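You operate a simulated robot arm through the tools that you are given. There is no shell and no other tool. Be economical: measure what you need, move in short steps, check, and stop when the job is done.

You are at the controls of a simulated robot arm. One attempt, no reset.

Task
Reseat the crooked piece in the tube grip, then clamp both ends.
Fine: open the lower lever, stand the piece straight on its stop, shut both levers and the guard.

The check looks at the end state, three seconds after you hand in, the way a careful person would. Anything else that was tipped, shoved, dropped, spilled or broken makes it a failure.

Robot
A 7-joint arm with a two-finger parallel gripper, fixed in place. Base frame: the origin is at the foot of the arm, x ahead of it, y to its left, z up. Units: mm, rad, N and s.
Its first joint turns from -1.152 to 1.152 rad. Payload 1.57 kg.
Tool frame: the origin (TCP) lies between the finger pads and is the grasp point; the fingertips stand 30 mm ahead of it; z points along the fingers, y is the line along which they close. The gripper opens to 110 mm. The fingers are 24 mm wide and 12 mm thick; the gripper's body (48 by 112 mm) begins 78 mm behind the TCP.
Orientation is told as [roll, pitch, yaw] about the base's x, y, z axes, in that order, counted from this pose: with the fingers straight down and closing along the base's y, the tool's x points along the base's -x, its y along +y and its z along -z.

Tools
- The arm moves only by the tool servo_tool. Its argument "rows" is a list of rows, each a list of 3 entries, a list of its own where there are three numbers: the shift along the base's x, y, z in mm, then the turn, a rotation vector about the base's x, y, z in rad, then the opening, from 0 (shut) to 1 (fully open). In form: [[[x, y, z], [ax, ay, az], claw], ...]. A call has 1 to 12 rows; each row shifts and turns the commanded pose from where the row before left it. Each row takes 0.2 s and may step no farther than 50 mm and 0.15 rad from the row before; otherwise, or with a gripper value out of range, the whole call is refused. Where a pose cannot be reached the arm comes as near as it can. A force on the tool above 70 N (or 10 N above the force at the start of the call, whichever is more), or a blocked arm, ends the call early, and 0.2 s more pass. The fingers move at their own pace (about 108 mm/s each) and stop on an object; they squeeze with about 29 N. The grip force told is the motor's: it shows also when the fingers shut on nothing. Time passes only in rows, and 0.2 s behind the last, so rows that do not move let the fingers close. It gives the time, the measured TCP pose, the force on the tool (base axes), the opening and the grip force at its end, in the units of the frame above (readings bear some noise).
- Cameras (640 x 400 px; columns grow to the right, rows downward): "scene" is fixed at [177.7, -400.3, 1410]; the picture's right is [0.64, -0.76, 0.00], its down [-0.38, -0.32, -0.87] and it looks along [0.66, 0.56, -0.50] (base axes); focal length 217 px, centre (320, 200). "wrist" rides on the gripper at [70, 16, -141] in the tool frame; the picture's right is [-0.23, 0.97, 0.00], its down [-0.85, -0.20, -0.48] and it looks along [-0.47, -0.11, 0.88] (tool axes); focal length 222 px, centre (320, 200). There is no depth. A picture from a camera that has moved, and an enlarged one, comes with that camera's place and axes in the base frame and with its lens.
- get_image(camera): a new picture of that camera. It takes no simulated time.
- zoom(camera, box): a new picture of the part [left, top, right, bottom] of that camera's present view, enlarged. It takes no simulated time.
- close_job(): hands the job in; it is judged then, once.

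Work in short steps. Places have to be worked out from the pictures, the camera data and where the tool is seen: move nearer, look again, correct. Check each grasp and each placing, and mend what went wrong. You have 120 turns and 68 pictures in all, those below and enlarged ones among them. Open the gripper and draw the arm clear of the work before you hand the job in, unless the task says otherwise; then end with one line.

The tools are called after ">>>" as a command line: name --argument value ..., lists and objects as JSON in quotes. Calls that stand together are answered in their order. servo_tool: Moves the arm, as the interface text tells. Its arguments: {"type":"object","properties":{"rows":{"type":"array"}},"required":["rows"]} The other tools are called the same way: get_image (camera) takes a picture; zoom (camera, box) takes an enlarged picture of a part of a camera's view; close_job () hands the job in.

At the start:

```text
clock: 0.0
tool_pos: [328.7, -35.8, 1310.2]
tool_rot: [0.0, 0.001, 0.0]
ft_force: [-0.3, 0.3, -0.5]
width: 110.4
gripper_force: 0.1
```

scene: 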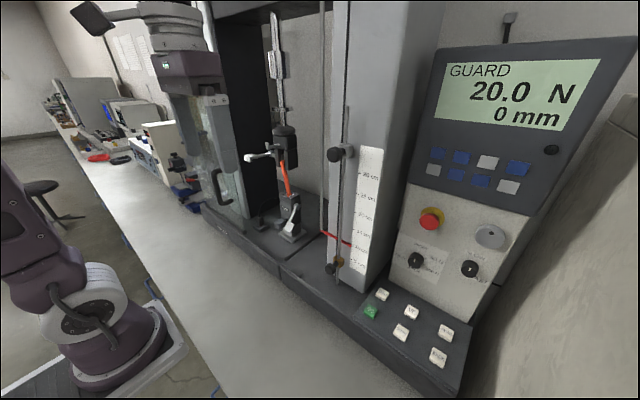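
wrist: 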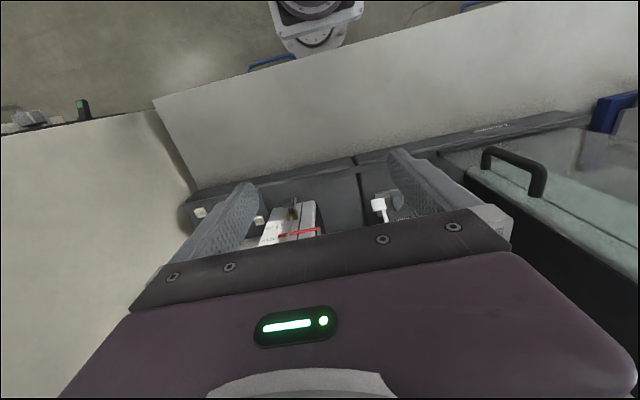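

The scene shows a tensile tester: a red crooked piece between an upper and a lower grip, and a clear guard with a handle on the left. I zoom in on the grips, guard and panel.

>>> zoom --camera "scene" --box '[220, 90, 360, 260]'

>>> zoom --camera "scene" --box '[150, 40, 320, 230]'

>>> zoom --camera "scene" --box '[320, 130, 520, 380]'

```text
2.35 times, centred on (290, 175) of scene
camera zoom: at [177.7, -400.3, 1410.0], right [0.64, -0.76, 0.0], down [-0.38, -0.32, -0.87], along [0.66, 0.56, -0.5], focal length 511 px, centre (391, 259)
```

zoom: 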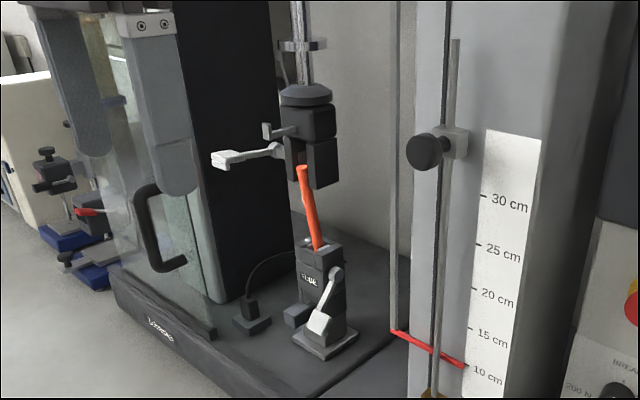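

```text
2.11 times, centred on (235, 135) of scene
camera zoom: at [177.7, -400.3, 1410.0], right [0.64, -0.76, 0.0], down [-0.38, -0.32, -0.87], along [0.66, 0.56, -0.5], focal length 457 px, centre (499, 337)
```

zoom: 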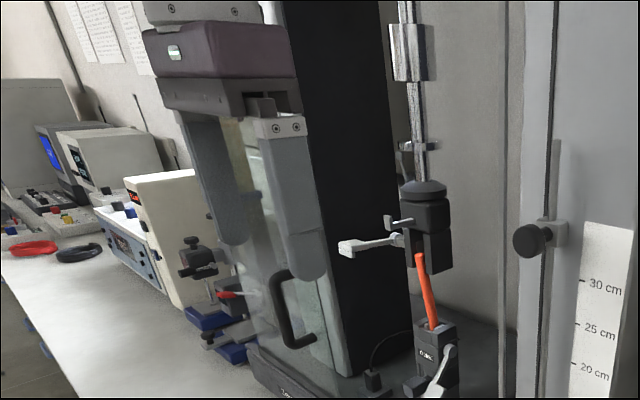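

```text
1.60 times, centred on (420, 255) of scene
camera zoom: at [177.7, -400.3, 1410.0], right [0.64, -0.76, 0.0], down [-0.38, -0.32, -0.87], along [0.66, 0.56, -0.5], focal length 347 px, centre (160, 112)
```

zoom: 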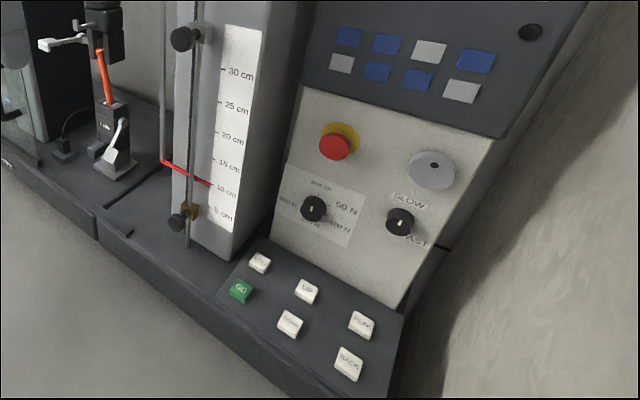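

I tilt the tool to look ahead at the grips with the wrist camera, staying well back from the machine.

>>> servo_tool --rows '[[[0, 0, -20], [0, -0.15, 0], 1], [[0, 0, -20], [0, -0.15, 0], 1], [[0, 0, -20], [0, -0.15, 0], 1], [[0, 0, -20], [0, -0.15, 0], 1], [[0, 0, 0], [0, 0, 0], 1]]'

>>> get_image --camera "wrist"

```text
clock: 1.2
tool_pos: [327.8, -35.0, 1230.0]
tool_rot: [0.001, -0.599, 0.0]
ft_force: [-0.3, 0.9, -0.6]
width: 109.9
gripper_force: 0.0
```

```text
62 pictures are left
camera wrist: at [190.2, -18.3, 1306.3], right [0.19, 0.97, 0.13], down [0.43, -0.2, 0.88], along [0.88, -0.11, -0.46], focal length 222 px, centre (320, 200)
```

wrist: 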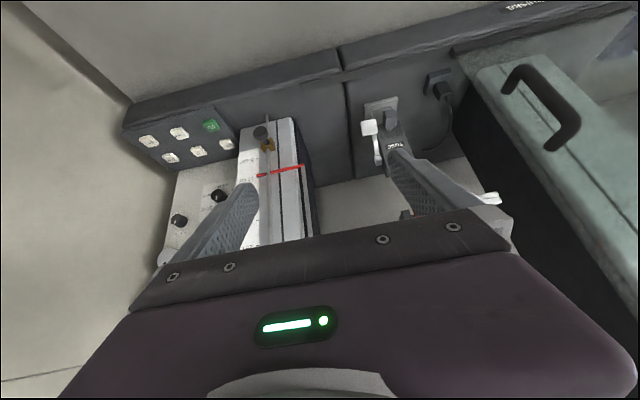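

The handle triangulates to about (469, 282, 1081). I look at the scene again now to see how the guard is mounted, and zoom the wrist view.

>>> zoom --camera "scene" --box '[120, 20, 340, 260]'

>>> zoom --camera "wrist" --box '[330, 0, 640, 240]'

```text
1.67 times, centred on (230, 140) of scene
camera zoom: at [177.7, -400.3, 1410.0], right [0.64, -0.76, 0.0], down [-0.38, -0.32, -0.87], along [0.66, 0.56, -0.5], focal length 362 px, centre (470, 300)
```

zoom: 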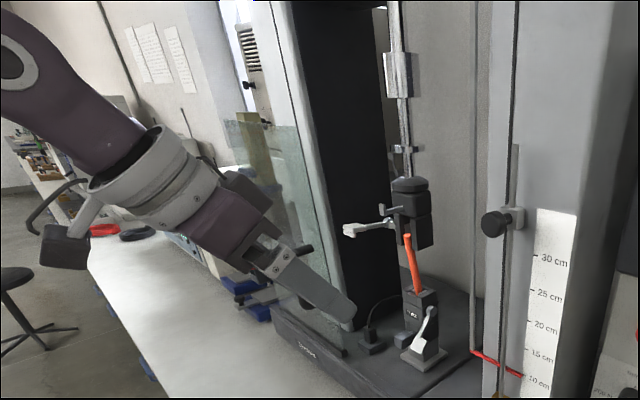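

```text
1.67 times, centred on (485, 120) of wrist
camera zoom: at [190.2, -18.3, 1306.3], right [0.19, 0.97, 0.13], down [0.43, -0.2, 0.88], along [0.88, -0.11, -0.46], focal length 370 px, centre (45, 333)
```

zoom: 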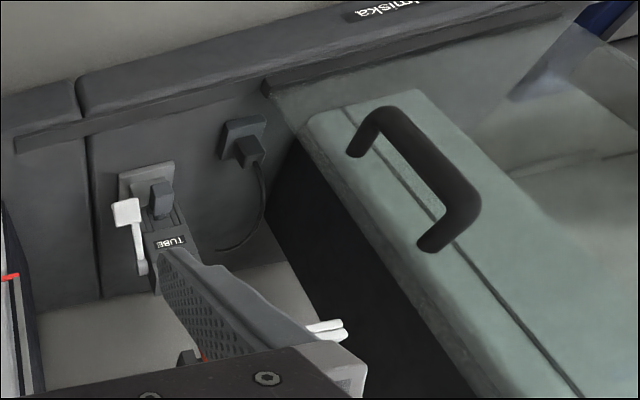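

The guard is a clear sheet sliding in y on a rail. The lower lever handle is at about (565, 63, 961) and the upper lever tip about (551, 217, 1176). I move lower and level the camera for a closer frontal look.

>>> servo_tool --rows '[[[12, 23, -38], [0, -0.1, 0], 1], [[12, 23, -38], [0, -0.1, 0], 1], [[12, 23, -38], [0, -0.1, 0], 1], [[12, 23, -38], [0, -0.1, 0], 1], [[12, 23, -38], [0, -0.1, 0], 1], [[0, 0, 0], [0, 0, 0], 1]]'

>>> get_image --camera "wrist"

>>> zoom --camera "scene" --box '[220, 90, 360, 260]'

```text
clock: 2.6
tool_pos: [394.6, 151.1, 1103.0]
tool_rot: [-0.002, -1.097, 0.002]
ft_force: [0.0, -0.1, 0.3]
width: 110.0
gripper_force: 0.0
out of reach, approached as far as the arm can: row 3, 4, 5
```

```text
59 pictures are left
camera wrist: at [236.7, 168.7, 1104.7], right [0.11, 0.97, 0.2], down [-0.04, -0.2, 0.98], along [0.99, -0.11, 0.02], focal length 222 px, centre (320, 200)
```

wrist: 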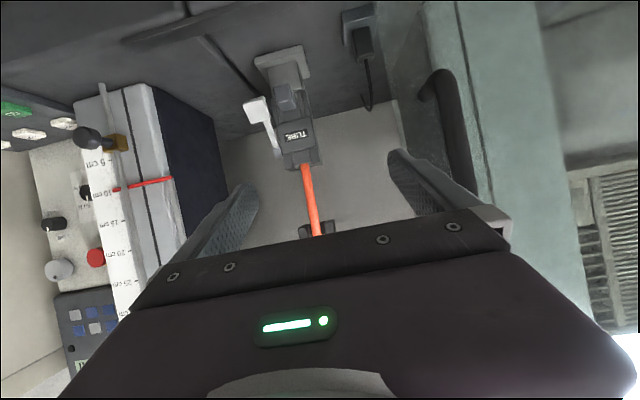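

```text
2.35 times, centred on (290, 175) of scene
camera zoom: at [177.8, -400.3, 1410.0], right [0.64, -0.76, 0.0], down [-0.38, -0.32, -0.87], along [0.66, 0.56, -0.5], focal length 511 px, centre (391, 259)
```

zoom: 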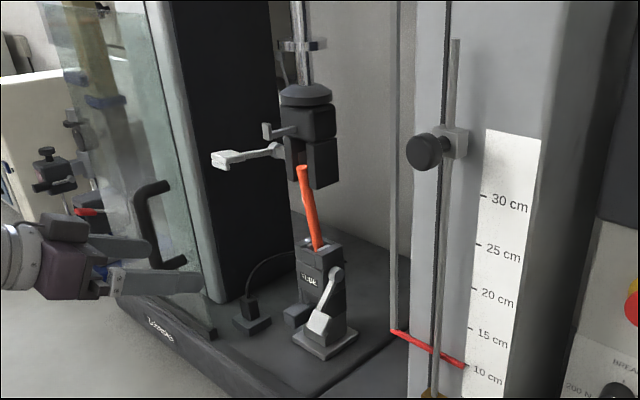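

The arm settled at a reachable pose nearby. I zoom the wrist picture on the lower grip and the piece.

>>> zoom --camera "wrist" --box '[220, 30, 400, 245]'

```text
1.86 times, centred on (310, 138) of wrist
camera zoom: at [236.7, 168.7, 1104.7], right [0.11, 0.97, 0.2], down [-0.04, -0.2, 0.98], along [0.99, -0.11, 0.02], focal length 413 px, centre (339, 316)
```

zoom: 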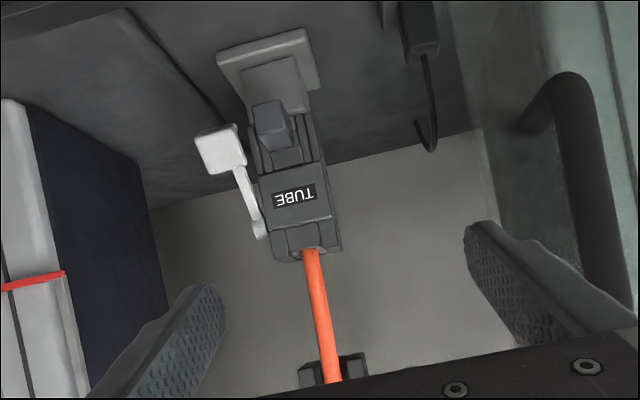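

Lower lever pivot is about (613, 73, 1019) on the grip's -y side, with its handle at (566, 65, 959). The piece's foot is about (618, 112, 1046), and its top leans toward me. I raise the camera to see the upper grip and its lever.

>>> servo_tool --rows '[[[0, -10, 40], [0, 0, 0], 1], [[0, -10, 40], [0, 0, 0], 1], [[0, -10, 45], [0, 0, 0], 1], [[0, 0, 0], [0, 0, 0], 1]]'

>>> get_image --camera "wrist"

>>> zoom --camera "wrist" --box '[220, 60, 400, 245]'

```text
clock: 3.6
tool_pos: [395.6, 121.5, 1230.8]
tool_rot: [0.002, -1.099, -0.001]
ft_force: [0.5, -0.1, -0.6]
width: 110.2
gripper_force: 0.0
```

```text
56 pictures are left
camera wrist: at [237.7, 139.3, 1231.5], right [0.1, 0.97, 0.2], down [-0.04, -0.2, 0.98], along [0.99, -0.11, 0.02], focal length 222 px, centre (320, 200)
```

wrist: 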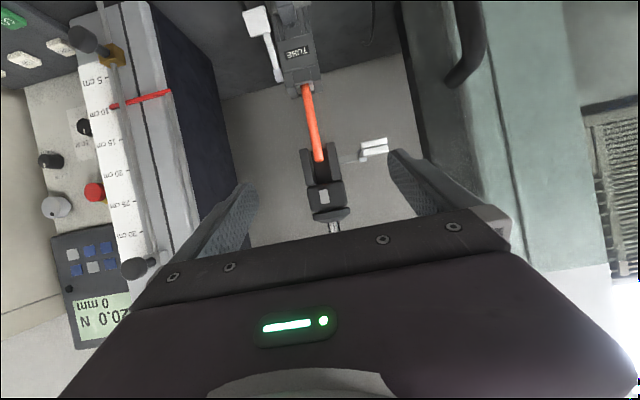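

```text
2.16 times, centred on (310, 152) of wrist
camera zoom: at [237.7, 139.3, 1231.5], right [0.1, 0.97, 0.2], down [-0.04, -0.2, 0.98], along [0.99, -0.11, 0.02], focal length 480 px, centre (342, 303)
```

zoom: 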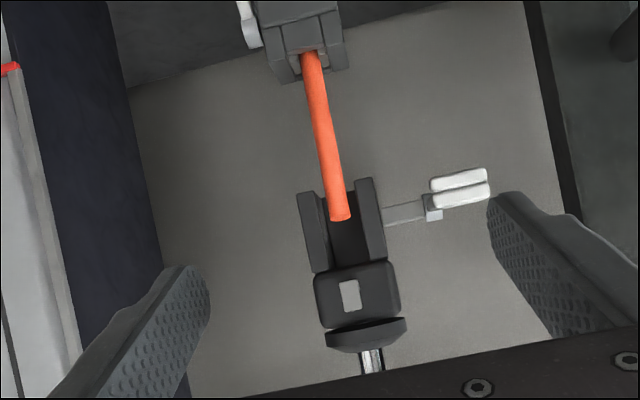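

The upper lever pivots at about (616, 181, 1180), and its handle points forward at (541, 192, 1179), so it is open. The lower crossbar handle's free end sticks out to -y. I'll grip it with the fingers closing in the x-z plane, so I roll the tool 90° (camera to -y) while moving to a staging pose.

>>> servo_tool --rows '[[[4, -6, -10], [-0.1273, 0, 0.0648], 1], [[4, -6, -10], [-0.1273, 0, 0.0648], 1], [[4, -6, -10], [-0.1273, 0, 0.0648], 1], [[4, -6, -10], [-0.1273, 0, 0.0648], 1], [[4, -6, -10], [-0.1273, 0, 0.0648], 1], [[4, -6, -10], [-0.1273, 0, 0.0648], 1], [[4, -6, -10], [-0.1273, 0, 0.0648], 1], [[4, -6, -10], [-0.1273, 0, 0.0648], 1], [[4, -6, -10], [-0.1273, 0, 0.0648], 1], [[4, -6, -10], [-0.1273, 0, 0.0648], 1], [[4, -6, -10], [-0.1273, 0, 0.0648], 1], [[0, 0, 0], [0, 0, 0], 1]]'

>>> get_image --camera "wrist"

```text
clock: 6.2
tool_pos: [422.6, 79.3, 1161.1]
tool_rot: [-1.05, -0.481, 1.325]
ft_force: [-0.1, 0.3, 0.3]
width: 110.1
gripper_force: 0.0
out of reach, approached as far as the arm can: row 8, 9, 10, 11
```

```text
54 pictures are left
camera wrist: at [274.4, 26.8, 1179.0], right [-0.32, 0.69, -0.64], down [-0.17, 0.63, 0.76], along [0.93, 0.35, -0.09], focal length 222 px, centre (320, 200)
```

wrist: 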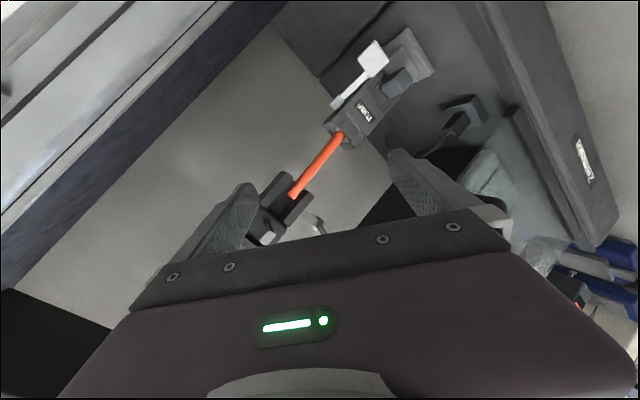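

The roll got to about 59° of 90° before a limit. I move farther out, where the reach is easier, and try the remaining roll.

>>> servo_tool --rows '[[[20, -10, -20], [0, 0, 0], 1], [[20, -10, -20], [0, 0, 0], 1], [[10, -5, -20], [-0.1273, 0, 0.0648], 1], [[0, 0, -10], [-0.1273, 0, 0.0648], 1], [[0, 0, 0], [-0.1273, 0, 0.0648], 1], [[0, 0, 0], [-0.1, 0, 0.05], 1], [[0, 0, 0], [0, 0, 0], 1]]'

```text
clock: 7.8
tool_pos: [437.0, 81.3, 1150.8]
tool_rot: [-1.106, -0.002, 1.59]
ft_force: [0.5, 0.9, 0.0]
width: 110.0
gripper_force: 0.0
out of reach, approached as far as the arm can: row 1, 2, 3, 4
```

Orientation is now fully rolled (pitch about 63°), but the position is reach-limited. I ease the pitch to about 0.8 and move out and down.

>>> servo_tool --rows '[[[10, -5, 0], [0, 0.1, 0], 1], [[10, -5, -10], [0, 0.1, 0], 1], [[10, -5, -20], [0, 0.1, 0], 1], [[10, -5, -25], [0, 0, 0], 1], [[10, -5, -25], [0, 0, 0], 1], [[0, 0, 0], [0, 0, 0], 1]]'

>>> get_image --camera "wrist"

```text
clock: 9.2
tool_pos: [488.3, 39.4, 1071.0]
tool_rot: [-0.805, -0.008, 1.586]
ft_force: [-0.9, -0.4, 0.9]
width: 109.8
gripper_force: 0.0
out of reach, approached as far as the arm can: row 3
```

```text
53 pictures are left
camera wrist: at [376.3, -31.2, 1156.0], right [-0.68, 0.22, -0.7], down [-0.22, 0.85, 0.48], along [0.7, 0.48, -0.53], focal length 222 px, centre (320, 200)
```

wrist: 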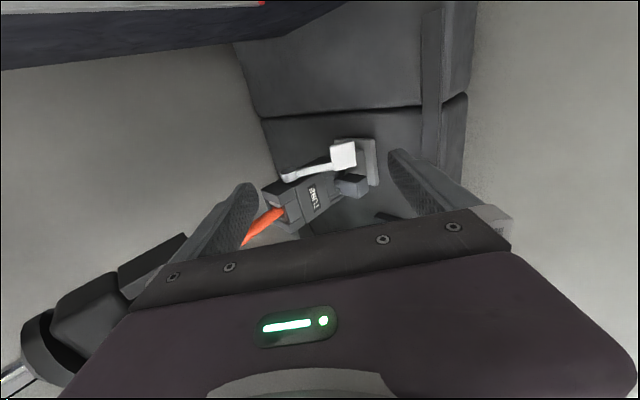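

The lower lever is clearly visible. I zoom for an accurate fix on the crossbar.

>>> zoom --camera "wrist" --box '[230, 110, 430, 245]'

>>> zoom --camera "scene" --box '[250, 150, 330, 250]'

```text
2.96 times, centred on (330, 178) of wrist
camera zoom: at [376.3, -31.2, 1156.0], right [-0.68, 0.22, -0.7], down [-0.22, 0.85, 0.48], along [0.7, 0.48, -0.53], focal length 658 px, centre (290, 267)
```

zoom: 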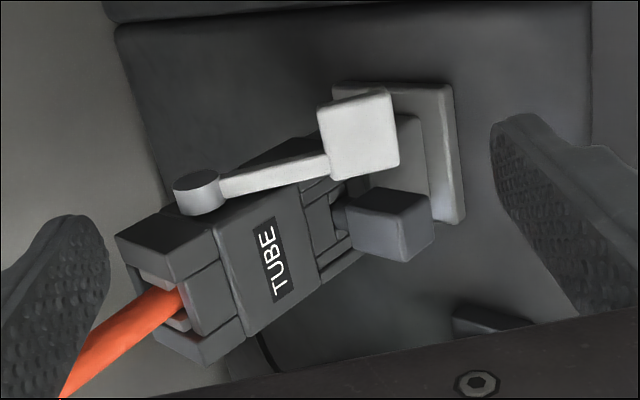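

```text
4.00 times, centred on (290, 200) of scene
camera zoom: at [177.7, -400.3, 1410.0], right [0.64, -0.76, 0.0], down [-0.38, -0.32, -0.87], along [0.66, 0.56, -0.5], focal length 868 px, centre (440, 200)
```

zoom: 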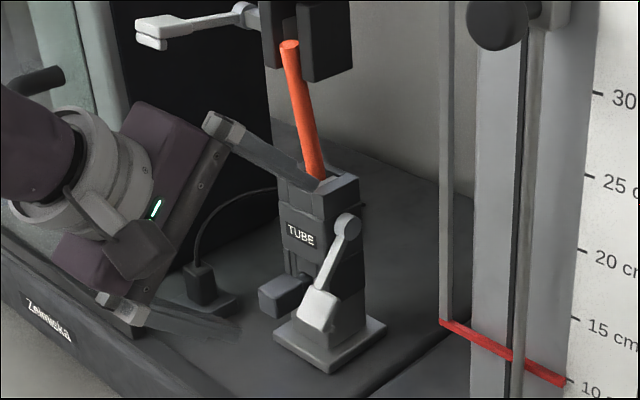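

Crossbar block centre is about (562, 62, 960), roughly 33 mm radially, with the arm at its +y end. I line up a pre-grasp at y≈52 along the lever's tangent with pitch 0.9 and the gripper partly open.

>>> servo_tool --rows '[[[5, 4, -20], [0, -0.05, 0], 0.6], [[8, 4, -25], [0, -0.05, 0], 0.6], [[8, 4, -24], [0, 0, 0], 0.6], [[0, 0, 0], [0, 0, 0], 0.6]]'

>>> get_image --camera "wrist"

>>> zoom --camera "scene" --box '[250, 150, 330, 250]'

```text
clock: 10.2
tool_pos: [506.8, 51.6, 1001.7]
tool_rot: [-0.907, -0.008, 1.587]
ft_force: [-0.3, -0.4, -0.6]
width: 66.1
gripper_force: 0.1
```

```text
50 pictures are left
camera wrist: at [387.3, -19.5, 1075.2], right [-0.6, 0.22, -0.77], down [-0.27, 0.85, 0.46], along [0.75, 0.48, -0.45], focal length 222 px, centre (320, 200)
```

wrist: 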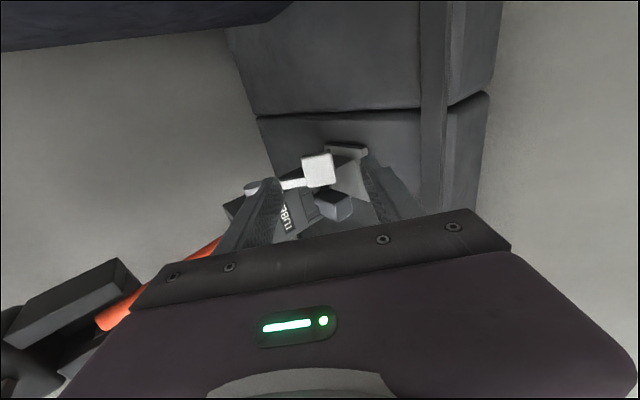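

```text
4.00 times, centred on (290, 200) of scene
camera zoom: at [177.7, -400.3, 1410.0], right [0.64, -0.76, 0.0], down [-0.38, -0.32, -0.87], along [0.66, 0.56, -0.5], focal length 868 px, centre (440, 200)
```

zoom: 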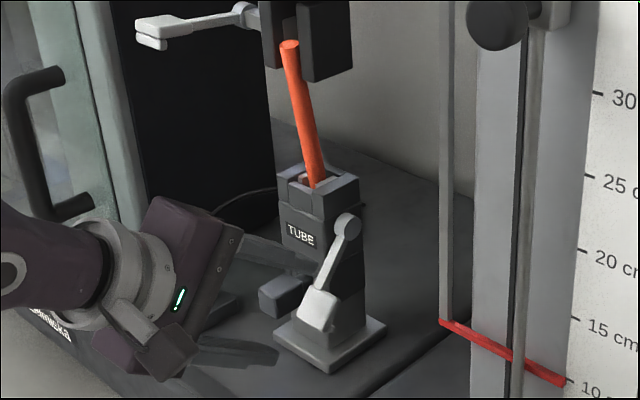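

Projection agrees: the crossbar lies between the fingers' lines. I advance about 62 mm along the tool axis.

>>> servo_tool --rows '[[[12, 0, -9.3], [0, 0, 0], 0.6], [[12, 0, -9.3], [0, 0, 0], 0.6], [[12, 0, -9.3], [0, 0, 0], 0.6], [[12, 0, -9.3], [0, 0, 0], 0.6], [[0, 0, 0], [0, 0, 0], 0.6]]'

>>> get_image --camera "wrist"

>>> zoom --camera "scene" --box '[250, 150, 330, 250]'

```text
clock: 11.4
tool_pos: [556.0, 52.2, 965.0]
tool_rot: [-0.907, -0.008, 1.589]
ft_force: [0.5, 0.1, 0.3]
width: 66.1
gripper_force: 0.0
```

```text
48 pictures are left
camera wrist: at [435.1, -18.8, 1038.0], right [-0.6, 0.22, -0.77], down [-0.27, 0.85, 0.46], along [0.75, 0.48, -0.45], focal length 222 px, centre (320, 200)
```

wrist: 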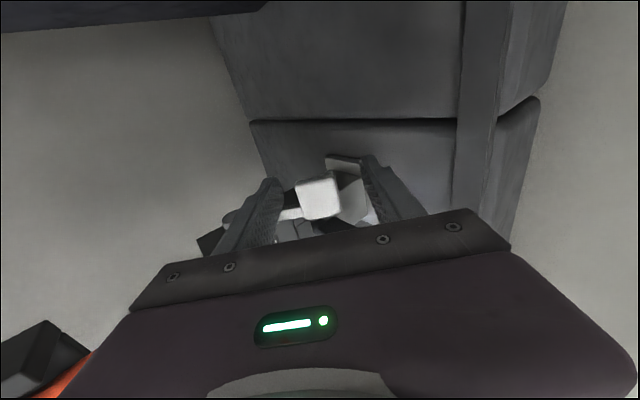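

```text
4.00 times, centred on (290, 200) of scene
camera zoom: at [177.7, -400.3, 1410.0], right [0.64, -0.76, 0.0], down [-0.38, -0.32, -0.87], along [0.66, 0.56, -0.5], focal length 868 px, centre (440, 200)
```

zoom: 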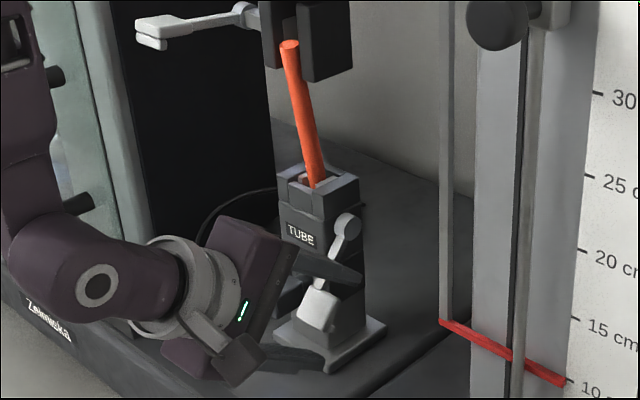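

The crossbar sits between the fingers with no contact force. I close on it.

>>> servo_tool --rows '[[[0, 0, 0], [0, 0, 0], 0.3], [[0, 0, 0], [0, 0, 0], 0.2], [[0, 0, 0], [0, 0, 0], 0.1], [[0, 0, 0], [0, 0, 0], 0.0]]'

>>> get_image --camera "wrist"

```text
clock: 12.4
tool_pos: [555.6, 51.7, 965.3]
tool_rot: [-0.909, -0.007, 1.586]
ft_force: [3.5, -0.4, 10.0]
width: 31.0
gripper_force: 29.2
```

```text
46 pictures are left
camera wrist: at [435.2, -18.8, 1038.4], right [-0.6, 0.22, -0.77], down [-0.27, 0.85, 0.46], along [0.75, 0.48, -0.45], focal length 222 px, centre (320, 200)
```

wrist: 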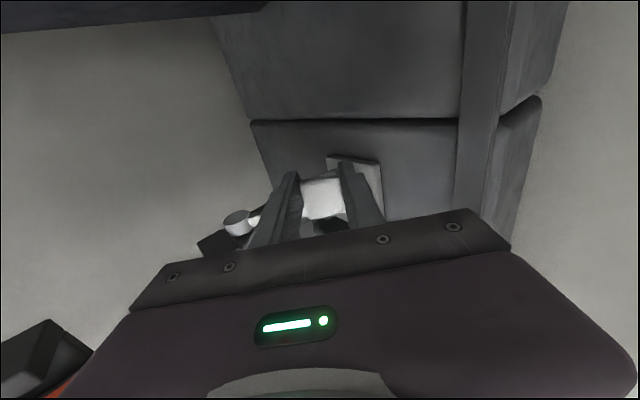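

Gripped at 31 mm, 29 N. I swing the lever up about its pivot, rotating the tool with it, half of the way first.

>>> servo_tool --rows '[[[-3.8, 0, 4.5], [0, 0.075, 0], 0], [[-3.6, 0, 4.7], [0, 0.075, 0], 0], [[-3.1, 0, 5.0], [0, 0.075, 0], 0], [[-2.8, 0, 5.2], [0, 0.075, 0], 0], [[-2.3, 0, 5.4], [0, 0.075, 0], 0], [[-2.0, 0, 5.5], [0, 0.075, 0], 0], [[0, 0, 0], [0, 0, 0], 0]]'

>>> zoom --camera "scene" --box '[250, 150, 330, 250]'

```text
clock: 14.0
tool_pos: [538.1, 51.9, 995.4]
tool_rot: [-0.46, -0.015, 1.581]
ft_force: [17.8, -1.8, 9.1]
width: 31.2
gripper_force: 28.6
```

```text
4.00 times, centred on (290, 200) of scene
camera zoom: at [178.1, -400.4, 1410.0], right [0.64, -0.76, 0.0], down [-0.38, -0.32, -0.87], along [0.66, 0.56, -0.5], focal length 868 px, centre (440, 200)
```

zoom: 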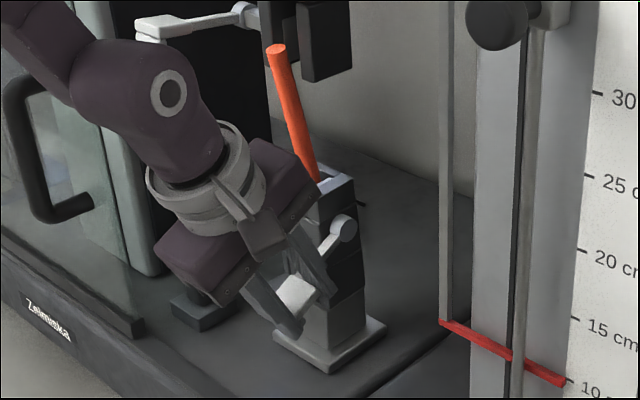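

The lever is following, and the piece leans forward more as the jaw loosens, though it's clear of the gripper in y. I continue with a small +x relief for the radial pull.

>>> servo_tool --rows '[[[0.5, 0, 5.6], [0, 0.075, 0], 0], [[0.3, 0, 5.7], [0, 0.075, 0], 0], [[-0.6, 0, 5.8], [0, 0.075, 0], 0], [[0, 0, 0], [0, 0, 0], 0]]'

>>> zoom --camera "scene" --box '[250, 150, 330, 250]'

```text
clock: 15.0
tool_pos: [538.1, 51.7, 1012.5]
tool_rot: [-0.23, -0.013, 1.578]
ft_force: [0.4, -0.3, 1.0]
width: 31.0
gripper_force: 28.8
```

```text
4.00 times, centred on (290, 200) of scene
camera zoom: at [177.8, -400.4, 1410.0], right [0.64, -0.76, 0.0], down [-0.38, -0.32, -0.87], along [0.66, 0.56, -0.5], focal length 868 px, centre (440, 200)
```

zoom: 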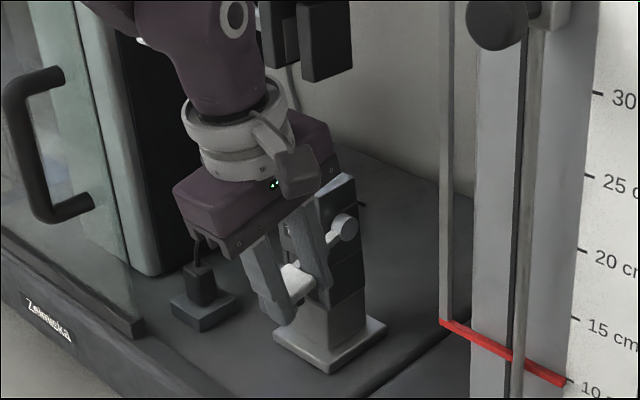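

Force is near zero. I check the wrist view for the piece before finishing the swing.

>>> get_image --camera "wrist"

>>> get_image --camera "scene"

```text
43 pictures are left
camera wrist: at [490.5, -18.5, 1144.3], right [-0.95, 0.22, -0.22], down [0.08, 0.85, 0.52], along [0.3, 0.48, -0.82], focal length 222 px, centre (320, 200)
```

wrist: 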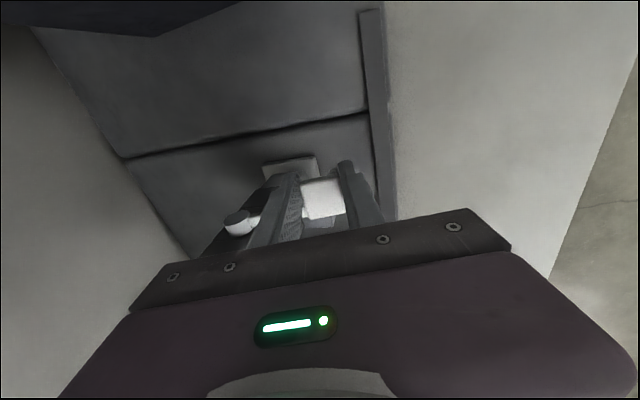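

```text
42 pictures are left
```

scene: 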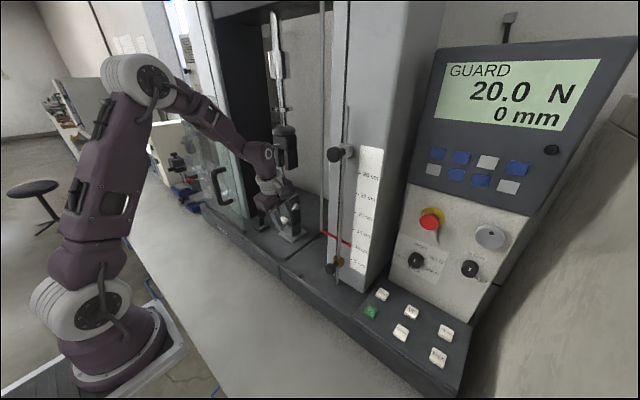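

I finish the swing to roughly horizontal, watching the force.

>>> servo_tool --rows '[[[-0.3, 0, 5.8], [0, 0.07, 0], 0], [[0, 0, 5.8], [0, 0.07, 0], 0], [[0.3, 0, 5.8], [0, 0.07, 0], 0], [[0, 0, 0], [0, 0, 0], 0]]'

```text
clock: 16.0
tool_pos: [537.5, 53.3, 1028.9]
tool_rot: [-0.022, -0.018, 1.575]
ft_force: [6.0, 1.9, 0.9]
width: 31.0
gripper_force: 28.9
```

The lever is about horizontal. I release and retreat upward, slightly to -y, then back.

>>> servo_tool --rows '[[[0, 0, 0], [0, 0, 0], 0.45], [[0, 0, 0], [0, 0, 0], 0.45], [[0, -4, 20], [0, 0, 0], 0.45], [[0, -4, 20], [0, 0, 0], 0.45], [[-10, -2, 20], [0, 0, 0], 0.45], [[-30, 0, 10], [0, 0, 0], 0.45], [[-35, 0, 0], [0, -0.1, 0], 0.45], [[-35, 0, 0], [0, -0.15, 0], 0.45], [[0, 0, 0], [0, 0, 0], 0.45]]'

>>> zoom --camera "scene" --box '[250, 150, 330, 250]'

>>> get_image --camera "wrist"

```text
clock: 18.0
tool_pos: [425.1, 44.6, 1099.0]
tool_rot: [-0.273, -0.015, 1.58]
ft_force: [0.2, 0.1, 0.0]
width: 49.6
gripper_force: 0.1
```

```text
4.00 times, centred on (290, 200) of scene
camera zoom: at [177.7, -400.4, 1410.0], right [0.64, -0.76, 0.0], down [-0.38, -0.32, -0.87], along [0.66, 0.56, -0.5], focal length 868 px, centre (440, 200)
```

zoom: 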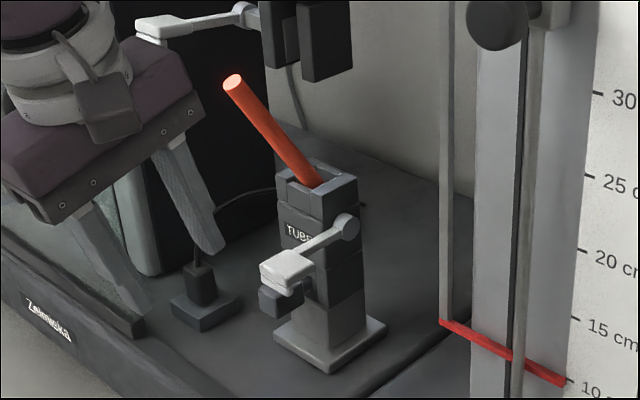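

```text
40 pictures are left
camera wrist: at [373.3, -25.8, 1230.1], right [-0.94, 0.22, -0.26], down [0.06, 0.85, 0.53], along [0.34, 0.48, -0.81], focal length 222 px, centre (320, 200)
```

wrist: 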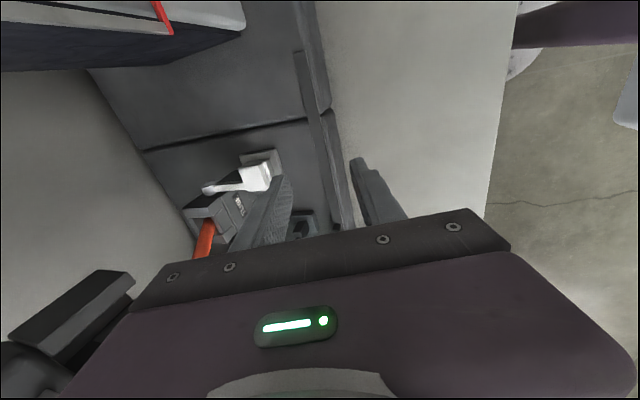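

The lower lever is open and stays, while the piece leans forward about 33° (top ≈ (542, 110, 1162)). I roll the tool back so the fingers close along y, and move toward y=112.

>>> servo_tool --rows '[[[0, 6, 8], [0.0381, 0, -0.1376], 0.45], [[0, 6, 8], [0.0381, 0, -0.1376], 0.45], [[0, 6, 8], [0.0381, 0, -0.1376], 0.45], [[0, 6, 8], [0.0381, 0, -0.1376], 0.45], [[0, 6, 8], [0.0381, 0, -0.1376], 0.45], [[0, 6, 0], [0.0381, 0, -0.1376], 0.45], [[0, 6, 0], [0.0381, 0, -0.1376], 0.45], [[0, 6, 0], [0.0381, 0, -0.1376], 0.45], [[0, 6, 0], [0.0381, 0, -0.1376], 0.45], [[0, 6, 0], [0.0381, 0, -0.1376], 0.45], [[0, 6, 0], [0.0381, 0, -0.1376], 0.45], [[0, 0, 0], [0.02, 0, -0.06], 0.45]]'

>>> servo_tool --rows '[[[3, 0, 10], [0, -0.12, 0], 0.45], [[3, 0, 10], [0, -0.12, 0], 0.45], [[3, 0, 5], [0, -0.12, 0], 0.45], [[3, 0, 0], [0, -0.12, 0], 0.45], [[3, 0, 0], [0, -0.12, 0], 0.45], [[3, 0, 0], [0, -0.12, 0], 0.45], [[0, 0, 0], [0, 0, 0], 0.45]]'

>>> get_image --camera "wrist"

```text
clock: 20.6
tool_pos: [427.9, 108.5, 1139.5]
tool_rot: [0.02, -0.288, -0.061]
ft_force: [-0.2, -0.1, -0.8]
width: 49.9
gripper_force: 0.0
```

```text
clock: 22.2
tool_pos: [452.9, 113.9, 1180.3]
tool_rot: [0.09, -0.953, -0.11]
ft_force: [-0.6, -0.6, 0.5]
width: 49.4
gripper_force: 0.1
out of reach, approached as far as the arm can: row 5, 6
```

```text
39 pictures are left
camera wrist: at [297.8, 136.7, 1204.9], right [0.17, 0.96, 0.24], down [0.09, -0.25, 0.96], along [0.98, -0.14, -0.13], focal length 222 px, centre (320, 200)
```

wrist: 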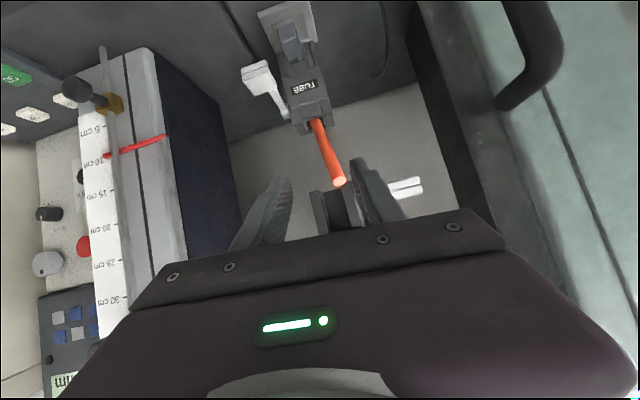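

The piece's top is about (555, 128, 1155) and its foot about (618, 111, 1045), so it also leans slightly to +y. I trim the small roll error and move to a pre-grasp at y≈119.

>>> servo_tool --rows '[[[14, 2, -12], [-0.026, 0, 0.019], 0.5], [[14, 2, -12], [-0.025, 0, 0.018], 0.5], [[14, 1, -14], [0, -0.05, 0], 0.5], [[10, 0, -12], [0, -0.1, 0], 0.5], [[0, 0, 0], [0, 0, 0], 0.5]]'

>>> get_image --camera "wrist"

```text
clock: 23.4
tool_pos: [506.0, 119.7, 1138.8]
tool_rot: [0.013, -1.055, -0.019]
ft_force: [-0.1, -0.2, 0.9]
width: 54.9
gripper_force: 0.1
out of reach, approached as far as the arm can: row 3, 4
```

```text
38 pictures are left
camera wrist: at [348.0, 138.5, 1147.7], right [0.12, 0.97, 0.2], down [0.01, -0.21, 0.98], along [0.99, -0.12, -0.03], focal length 222 px, centre (320, 200)
```

wrist: 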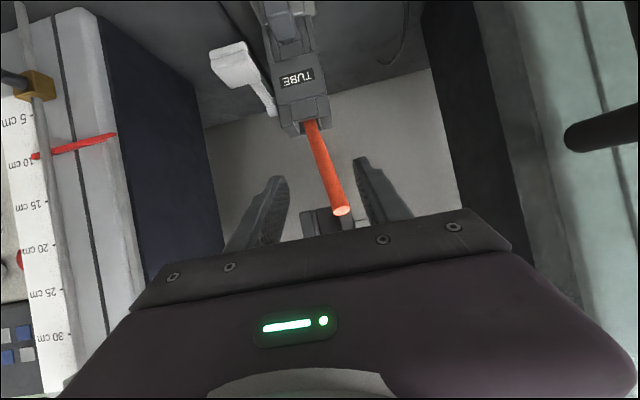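

The piece lies between the open fingers. I advance to about (583, 120, 1105) in steps.

>>> servo_tool --rows '[[[20, 0, -9], [0, 0, 0], 0.5], [[20, 0, -9], [0, 0, 0], 0.5], [[20, 0, -9], [0, 0, 0], 0.5], [[17, 0, -7], [0, 0, 0], 0.5], [[0, 0, 0], [0, 0, 0], 0.5]]'

>>> get_image --camera "wrist"

>>> zoom --camera "scene" --box '[250, 130, 330, 230]'

```text
clock: 24.6
tool_pos: [581.8, 117.6, 1105.7]
tool_rot: [0.015, -1.051, -0.02]
ft_force: [-0.2, 0.1, -0.2]
width: 55.0
gripper_force: 0.0
```

```text
37 pictures are left
camera wrist: at [425.0, 137.5, 1114.3], right [0.12, 0.97, 0.2], down [0.01, -0.21, 0.98], along [0.99, -0.12, -0.03], focal length 222 px, centre (320, 200)
```

wrist: 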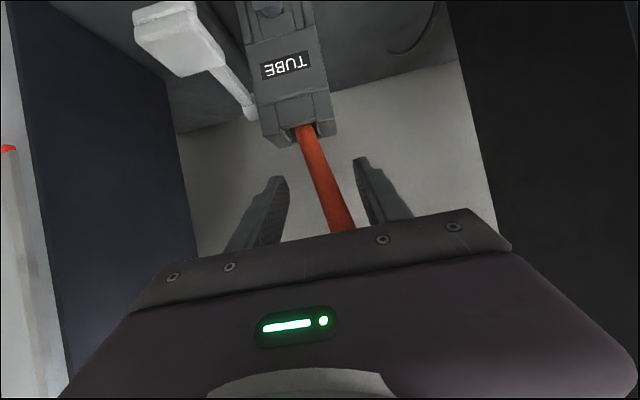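

```text
4.00 times, centred on (290, 180) of scene
camera zoom: at [177.7, -400.4, 1410.0], right [0.64, -0.76, 0.0], down [-0.38, -0.32, -0.87], along [0.66, 0.56, -0.5], focal length 868 px, centre (440, 280)
```

zoom: 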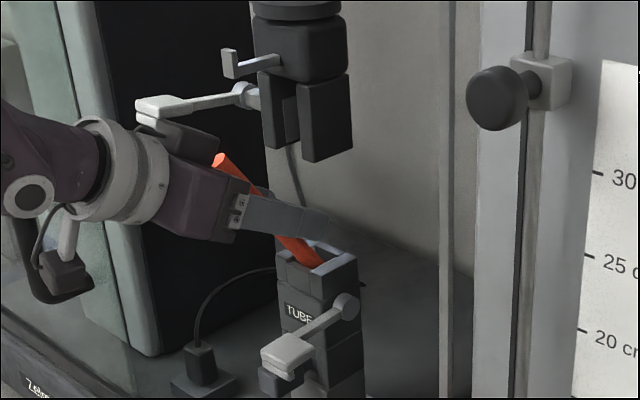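

Clear so far, but the body will pass near the upper lever's handle, so I'd rather grip lower. I shift down along the piece to about z=1087 and close.

>>> servo_tool --rows '[[[6, 0, -9], [0, 0, 0], 0.5], [[5, 0, -9.5], [0, 0, 0], 0.5], [[0, 0, 0], [0, 0, 0], 0.3], [[0, 0, 0], [0, 0, 0], 0.15], [[0, 0, 0], [0, 0, 0], 0.08]]'

>>> zoom --camera "wrist" --box '[200, 60, 420, 245]'

```text
clock: 25.8
tool_pos: [593.6, 118.9, 1087.4]
tool_rot: [0.013, -1.054, -0.019]
ft_force: [-0.3, -0.3, 0.5]
width: 14.6
gripper_force: 29.3
```

```text
2.16 times, centred on (310, 152) of wrist
camera zoom: at [436.0, 137.8, 1096.5], right [0.12, 0.97, 0.2], down [0.01, -0.21, 0.98], along [0.99, -0.12, -0.03], focal length 480 px, centre (342, 303)
```

zoom: 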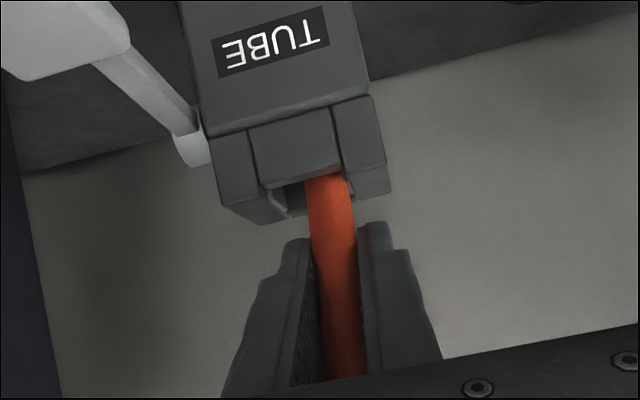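

The piece is gripped (14.6 mm). I swing it upright about its foot in small steps, letting it pivot between the pads.

>>> servo_tool --rows '[[[4, -1, 2], [0, 0, 0], 0.08], [[4, -1, 2], [0, 0, 0], 0.08], [[4, -1, 1.5], [0, 0, 0], 0.08], [[0, 0, 0], [0, 0, 0], 0.08]]'

>>> zoom --camera "scene" --box '[250, 130, 330, 230]'

```text
clock: 26.8
tool_pos: [603.4, 116.7, 1092.3]
tool_rot: [0.014, -1.052, -0.019]
ft_force: [-17.7, 6.4, 0.8]
width: 14.7
gripper_force: 28.9
```

```text
4.00 times, centred on (290, 180) of scene
camera zoom: at [177.2, -400.2, 1410.2], right [0.64, -0.76, 0.0], down [-0.38, -0.32, -0.87], along [0.66, 0.56, -0.5], focal length 868 px, centre (440, 280)
```

zoom: 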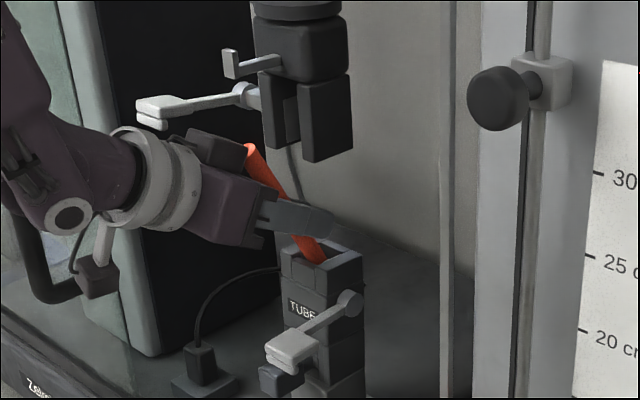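

There's resistance because the pads hold the piece's angle. I'll regrip with a flatter tool pitch, so the tool can rotate with the piece while uprighting it.

>>> servo_tool --rows '[[[-3, 0, -1], [0, 0, 0], 0.16], [[-3, 1, -1], [0, -0.12, 0], 0.25], [[-2, 1, -1], [0, -0.12, 0], 0.3], [[-2, 0, -1], [0, -0.12, 0], 0.3], [[0, 0, 0], [0, -0.08, 0], 0.3], [[0, 0, 0], [0, 0, 0], 0.3]]'

>>> get_image --camera "wrist"

>>> zoom --camera "scene" --box '[250, 130, 330, 230]'

```text
clock: 28.2
tool_pos: [594.5, 118.1, 1088.7]
tool_rot: [0.123, -1.494, -0.125]
ft_force: [-0.5, 0.4, -0.1]
width: 32.9
gripper_force: 0.0
```

```text
33 pictures are left
camera wrist: at [448.7, 137.3, 1029.3], right [0.02, 0.97, 0.24], down [-0.41, -0.21, 0.89], along [0.91, -0.12, 0.4], focal length 222 px, centre (320, 200)
```

wrist: 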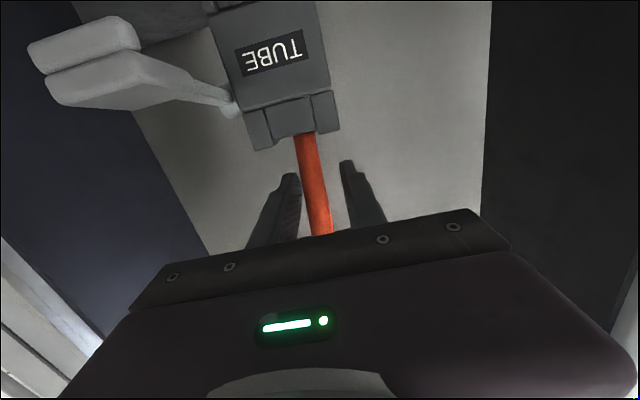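

```text
4.00 times, centred on (290, 180) of scene
camera zoom: at [177.7, -400.3, 1410.0], right [0.64, -0.76, 0.0], down [-0.38, -0.32, -0.87], along [0.66, 0.56, -0.5], focal length 868 px, centre (440, 280)
```

zoom: 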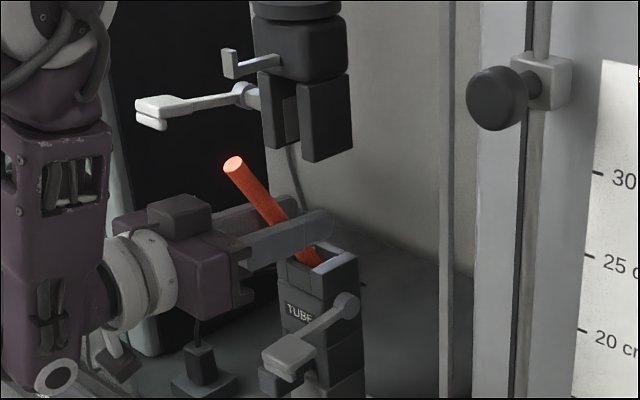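

The flat pitch is reachable. Now I grip and rotate tool and piece together about the foot, about halfway.

>>> servo_tool --rows '[[[0, 0, 0], [0, 0, 0], 0.15], [[0, 0, 0], [0, 0, 0], 0.08], [[0, 0, 0], [0, 0, 0], 0.08], [[2.2, -0.6, 1.1], [0, 0.05, 0], 0.08], [[2.3, -0.6, 1.0], [0, 0.05, 0], 0.08], [[2.3, -0.6, 0.9], [0, 0.05, 0], 0.08], [[2.3, -0.6, 0.8], [0, 0.05, 0], 0.08], [[0, 0, 0], [0, 0, 0], 0.08]]'

>>> zoom --camera "scene" --box '[250, 130, 330, 230]'

```text
clock: 30.0
tool_pos: [604.1, 115.4, 1091.9]
tool_rot: [0.029, -1.292, -0.033]
ft_force: [-0.7, -0.6, 1.6]
width: 14.5
gripper_force: 28.8
```

```text
4.00 times, centred on (290, 180) of scene
camera zoom: at [177.7, -400.4, 1410.0], right [0.64, -0.76, 0.0], down [-0.38, -0.32, -0.87], along [0.66, 0.56, -0.5], focal length 868 px, centre (440, 280)
```

zoom: 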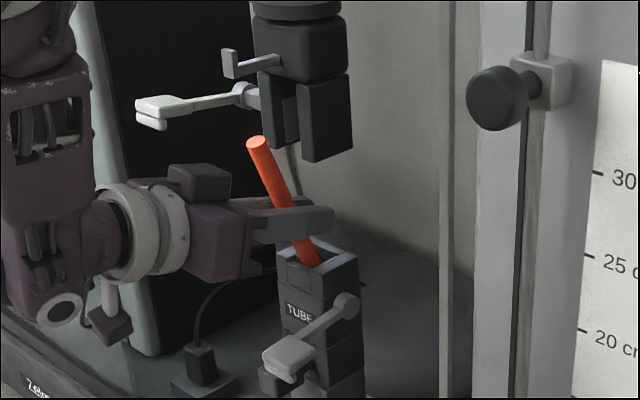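

No resistance. I continue the remaining rotation in two parts.

>>> servo_tool --rows '[[[2.4, -0.5, 0.6], [0, 0.05, 0], 0.08], [[2.4, -0.5, 0.5], [0, 0.05, 0], 0.08], [[2.4, -0.5, 0.4], [0, 0.05, 0], 0.08], [[2.4, -0.5, 0.3], [0, 0.05, 0], 0.08], [[0, 0, 0], [0, 0, 0], 0.08]]'

>>> zoom --camera "scene" --box '[250, 130, 330, 230]'

>>> zoom --camera "wrist" --box '[200, 60, 420, 245]'

```text
clock: 31.2
tool_pos: [613.3, 113.7, 1093.7]
tool_rot: [0.017, -1.093, -0.02]
ft_force: [-0.5, 0.3, -0.1]
width: 14.5
gripper_force: 29.2
```

```text
4.00 times, centred on (290, 180) of scene
camera zoom: at [177.7, -400.3, 1410.0], right [0.64, -0.76, 0.0], down [-0.38, -0.32, -0.87], along [0.66, 0.56, -0.5], focal length 868 px, centre (440, 280)
```

zoom: 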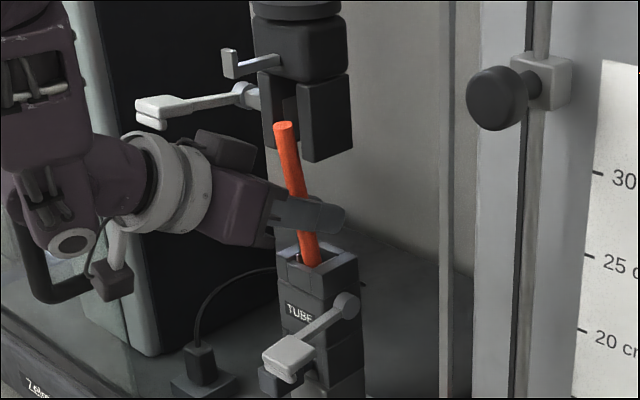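

```text
2.16 times, centred on (310, 152) of wrist
camera zoom: at [456.8, 132.7, 1096.1], right [0.11, 0.97, 0.21], down [-0.03, -0.21, 0.98], along [0.99, -0.12, 0.01], focal length 480 px, centre (342, 303)
```

zoom: 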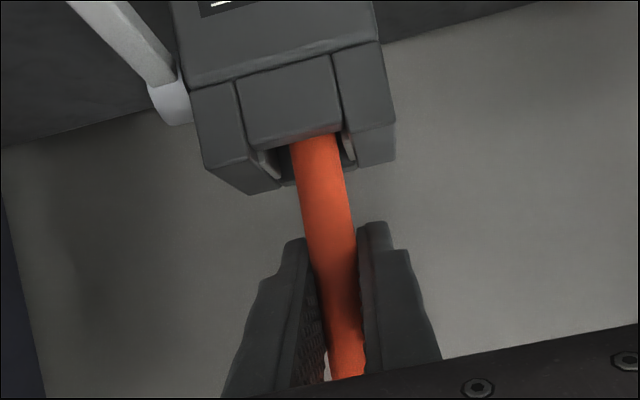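

About 8° of lean remains. I rotate the rest and look closely.

>>> servo_tool --rows '[[[2.2, -0.4, 0.1], [0, 0.045, 0], 0.08], [[2.2, -0.4, 0.1], [0, 0.045, 0], 0.08], [[2.2, -0.4, 0], [0, 0.045, 0], 0.08], [[0, 0, 0], [0, 0, 0], 0.08]]'

>>> zoom --camera "scene" --box '[275, 145, 315, 205]'

```text
clock: 32.2
tool_pos: [620.6, 112.1, 1094.6]
tool_rot: [0.011, -0.959, -0.016]
ft_force: [0.2, 1.0, -0.7]
width: 14.5
gripper_force: 29.1
```

```text
6.67 times, centred on (295, 175) of scene
camera zoom: at [177.7, -400.3, 1410.0], right [0.64, -0.76, 0.0], down [-0.38, -0.32, -0.87], along [0.66, 0.56, -0.5], focal length 1447 px, centre (487, 367)
```

zoom: 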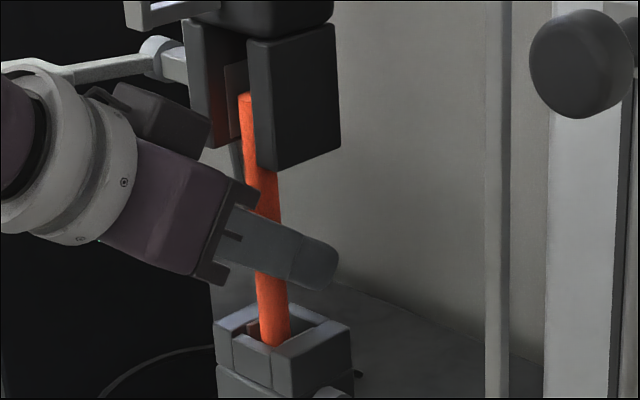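

Nearly upright, with the top in the upper slot and about 3° left. I finish the rotation, then press down gently to find the stop.

>>> servo_tool --rows '[[[1.3, 0, 0], [0, 0.025, 0], 0.08], [[1.3, 0, 0], [0, 0.025, 0], 0.08], [[0, 0, -1.5], [0, 0, 0], 0.08], [[0, 0, -1.5], [0, 0, 0], 0.08], [[0, 0, 0], [0, 0, 0], 0.08]]'

>>> zoom --camera "scene" --box '[275, 145, 315, 205]'

```text
clock: 33.4
tool_pos: [622.4, 112.7, 1091.5]
tool_rot: [0.009, -0.91, -0.017]
ft_force: [1.4, -0.4, 10.4]
width: 14.7
gripper_force: 29.3
```

```text
6.67 times, centred on (295, 175) of scene
camera zoom: at [177.5, -400.4, 1410.0], right [0.64, -0.76, 0.0], down [-0.38, -0.32, -0.87], along [0.66, 0.56, -0.5], focal length 1447 px, centre (487, 367)
```

zoom: 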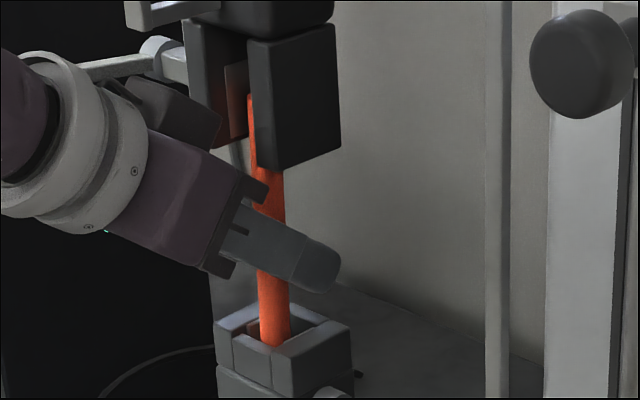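

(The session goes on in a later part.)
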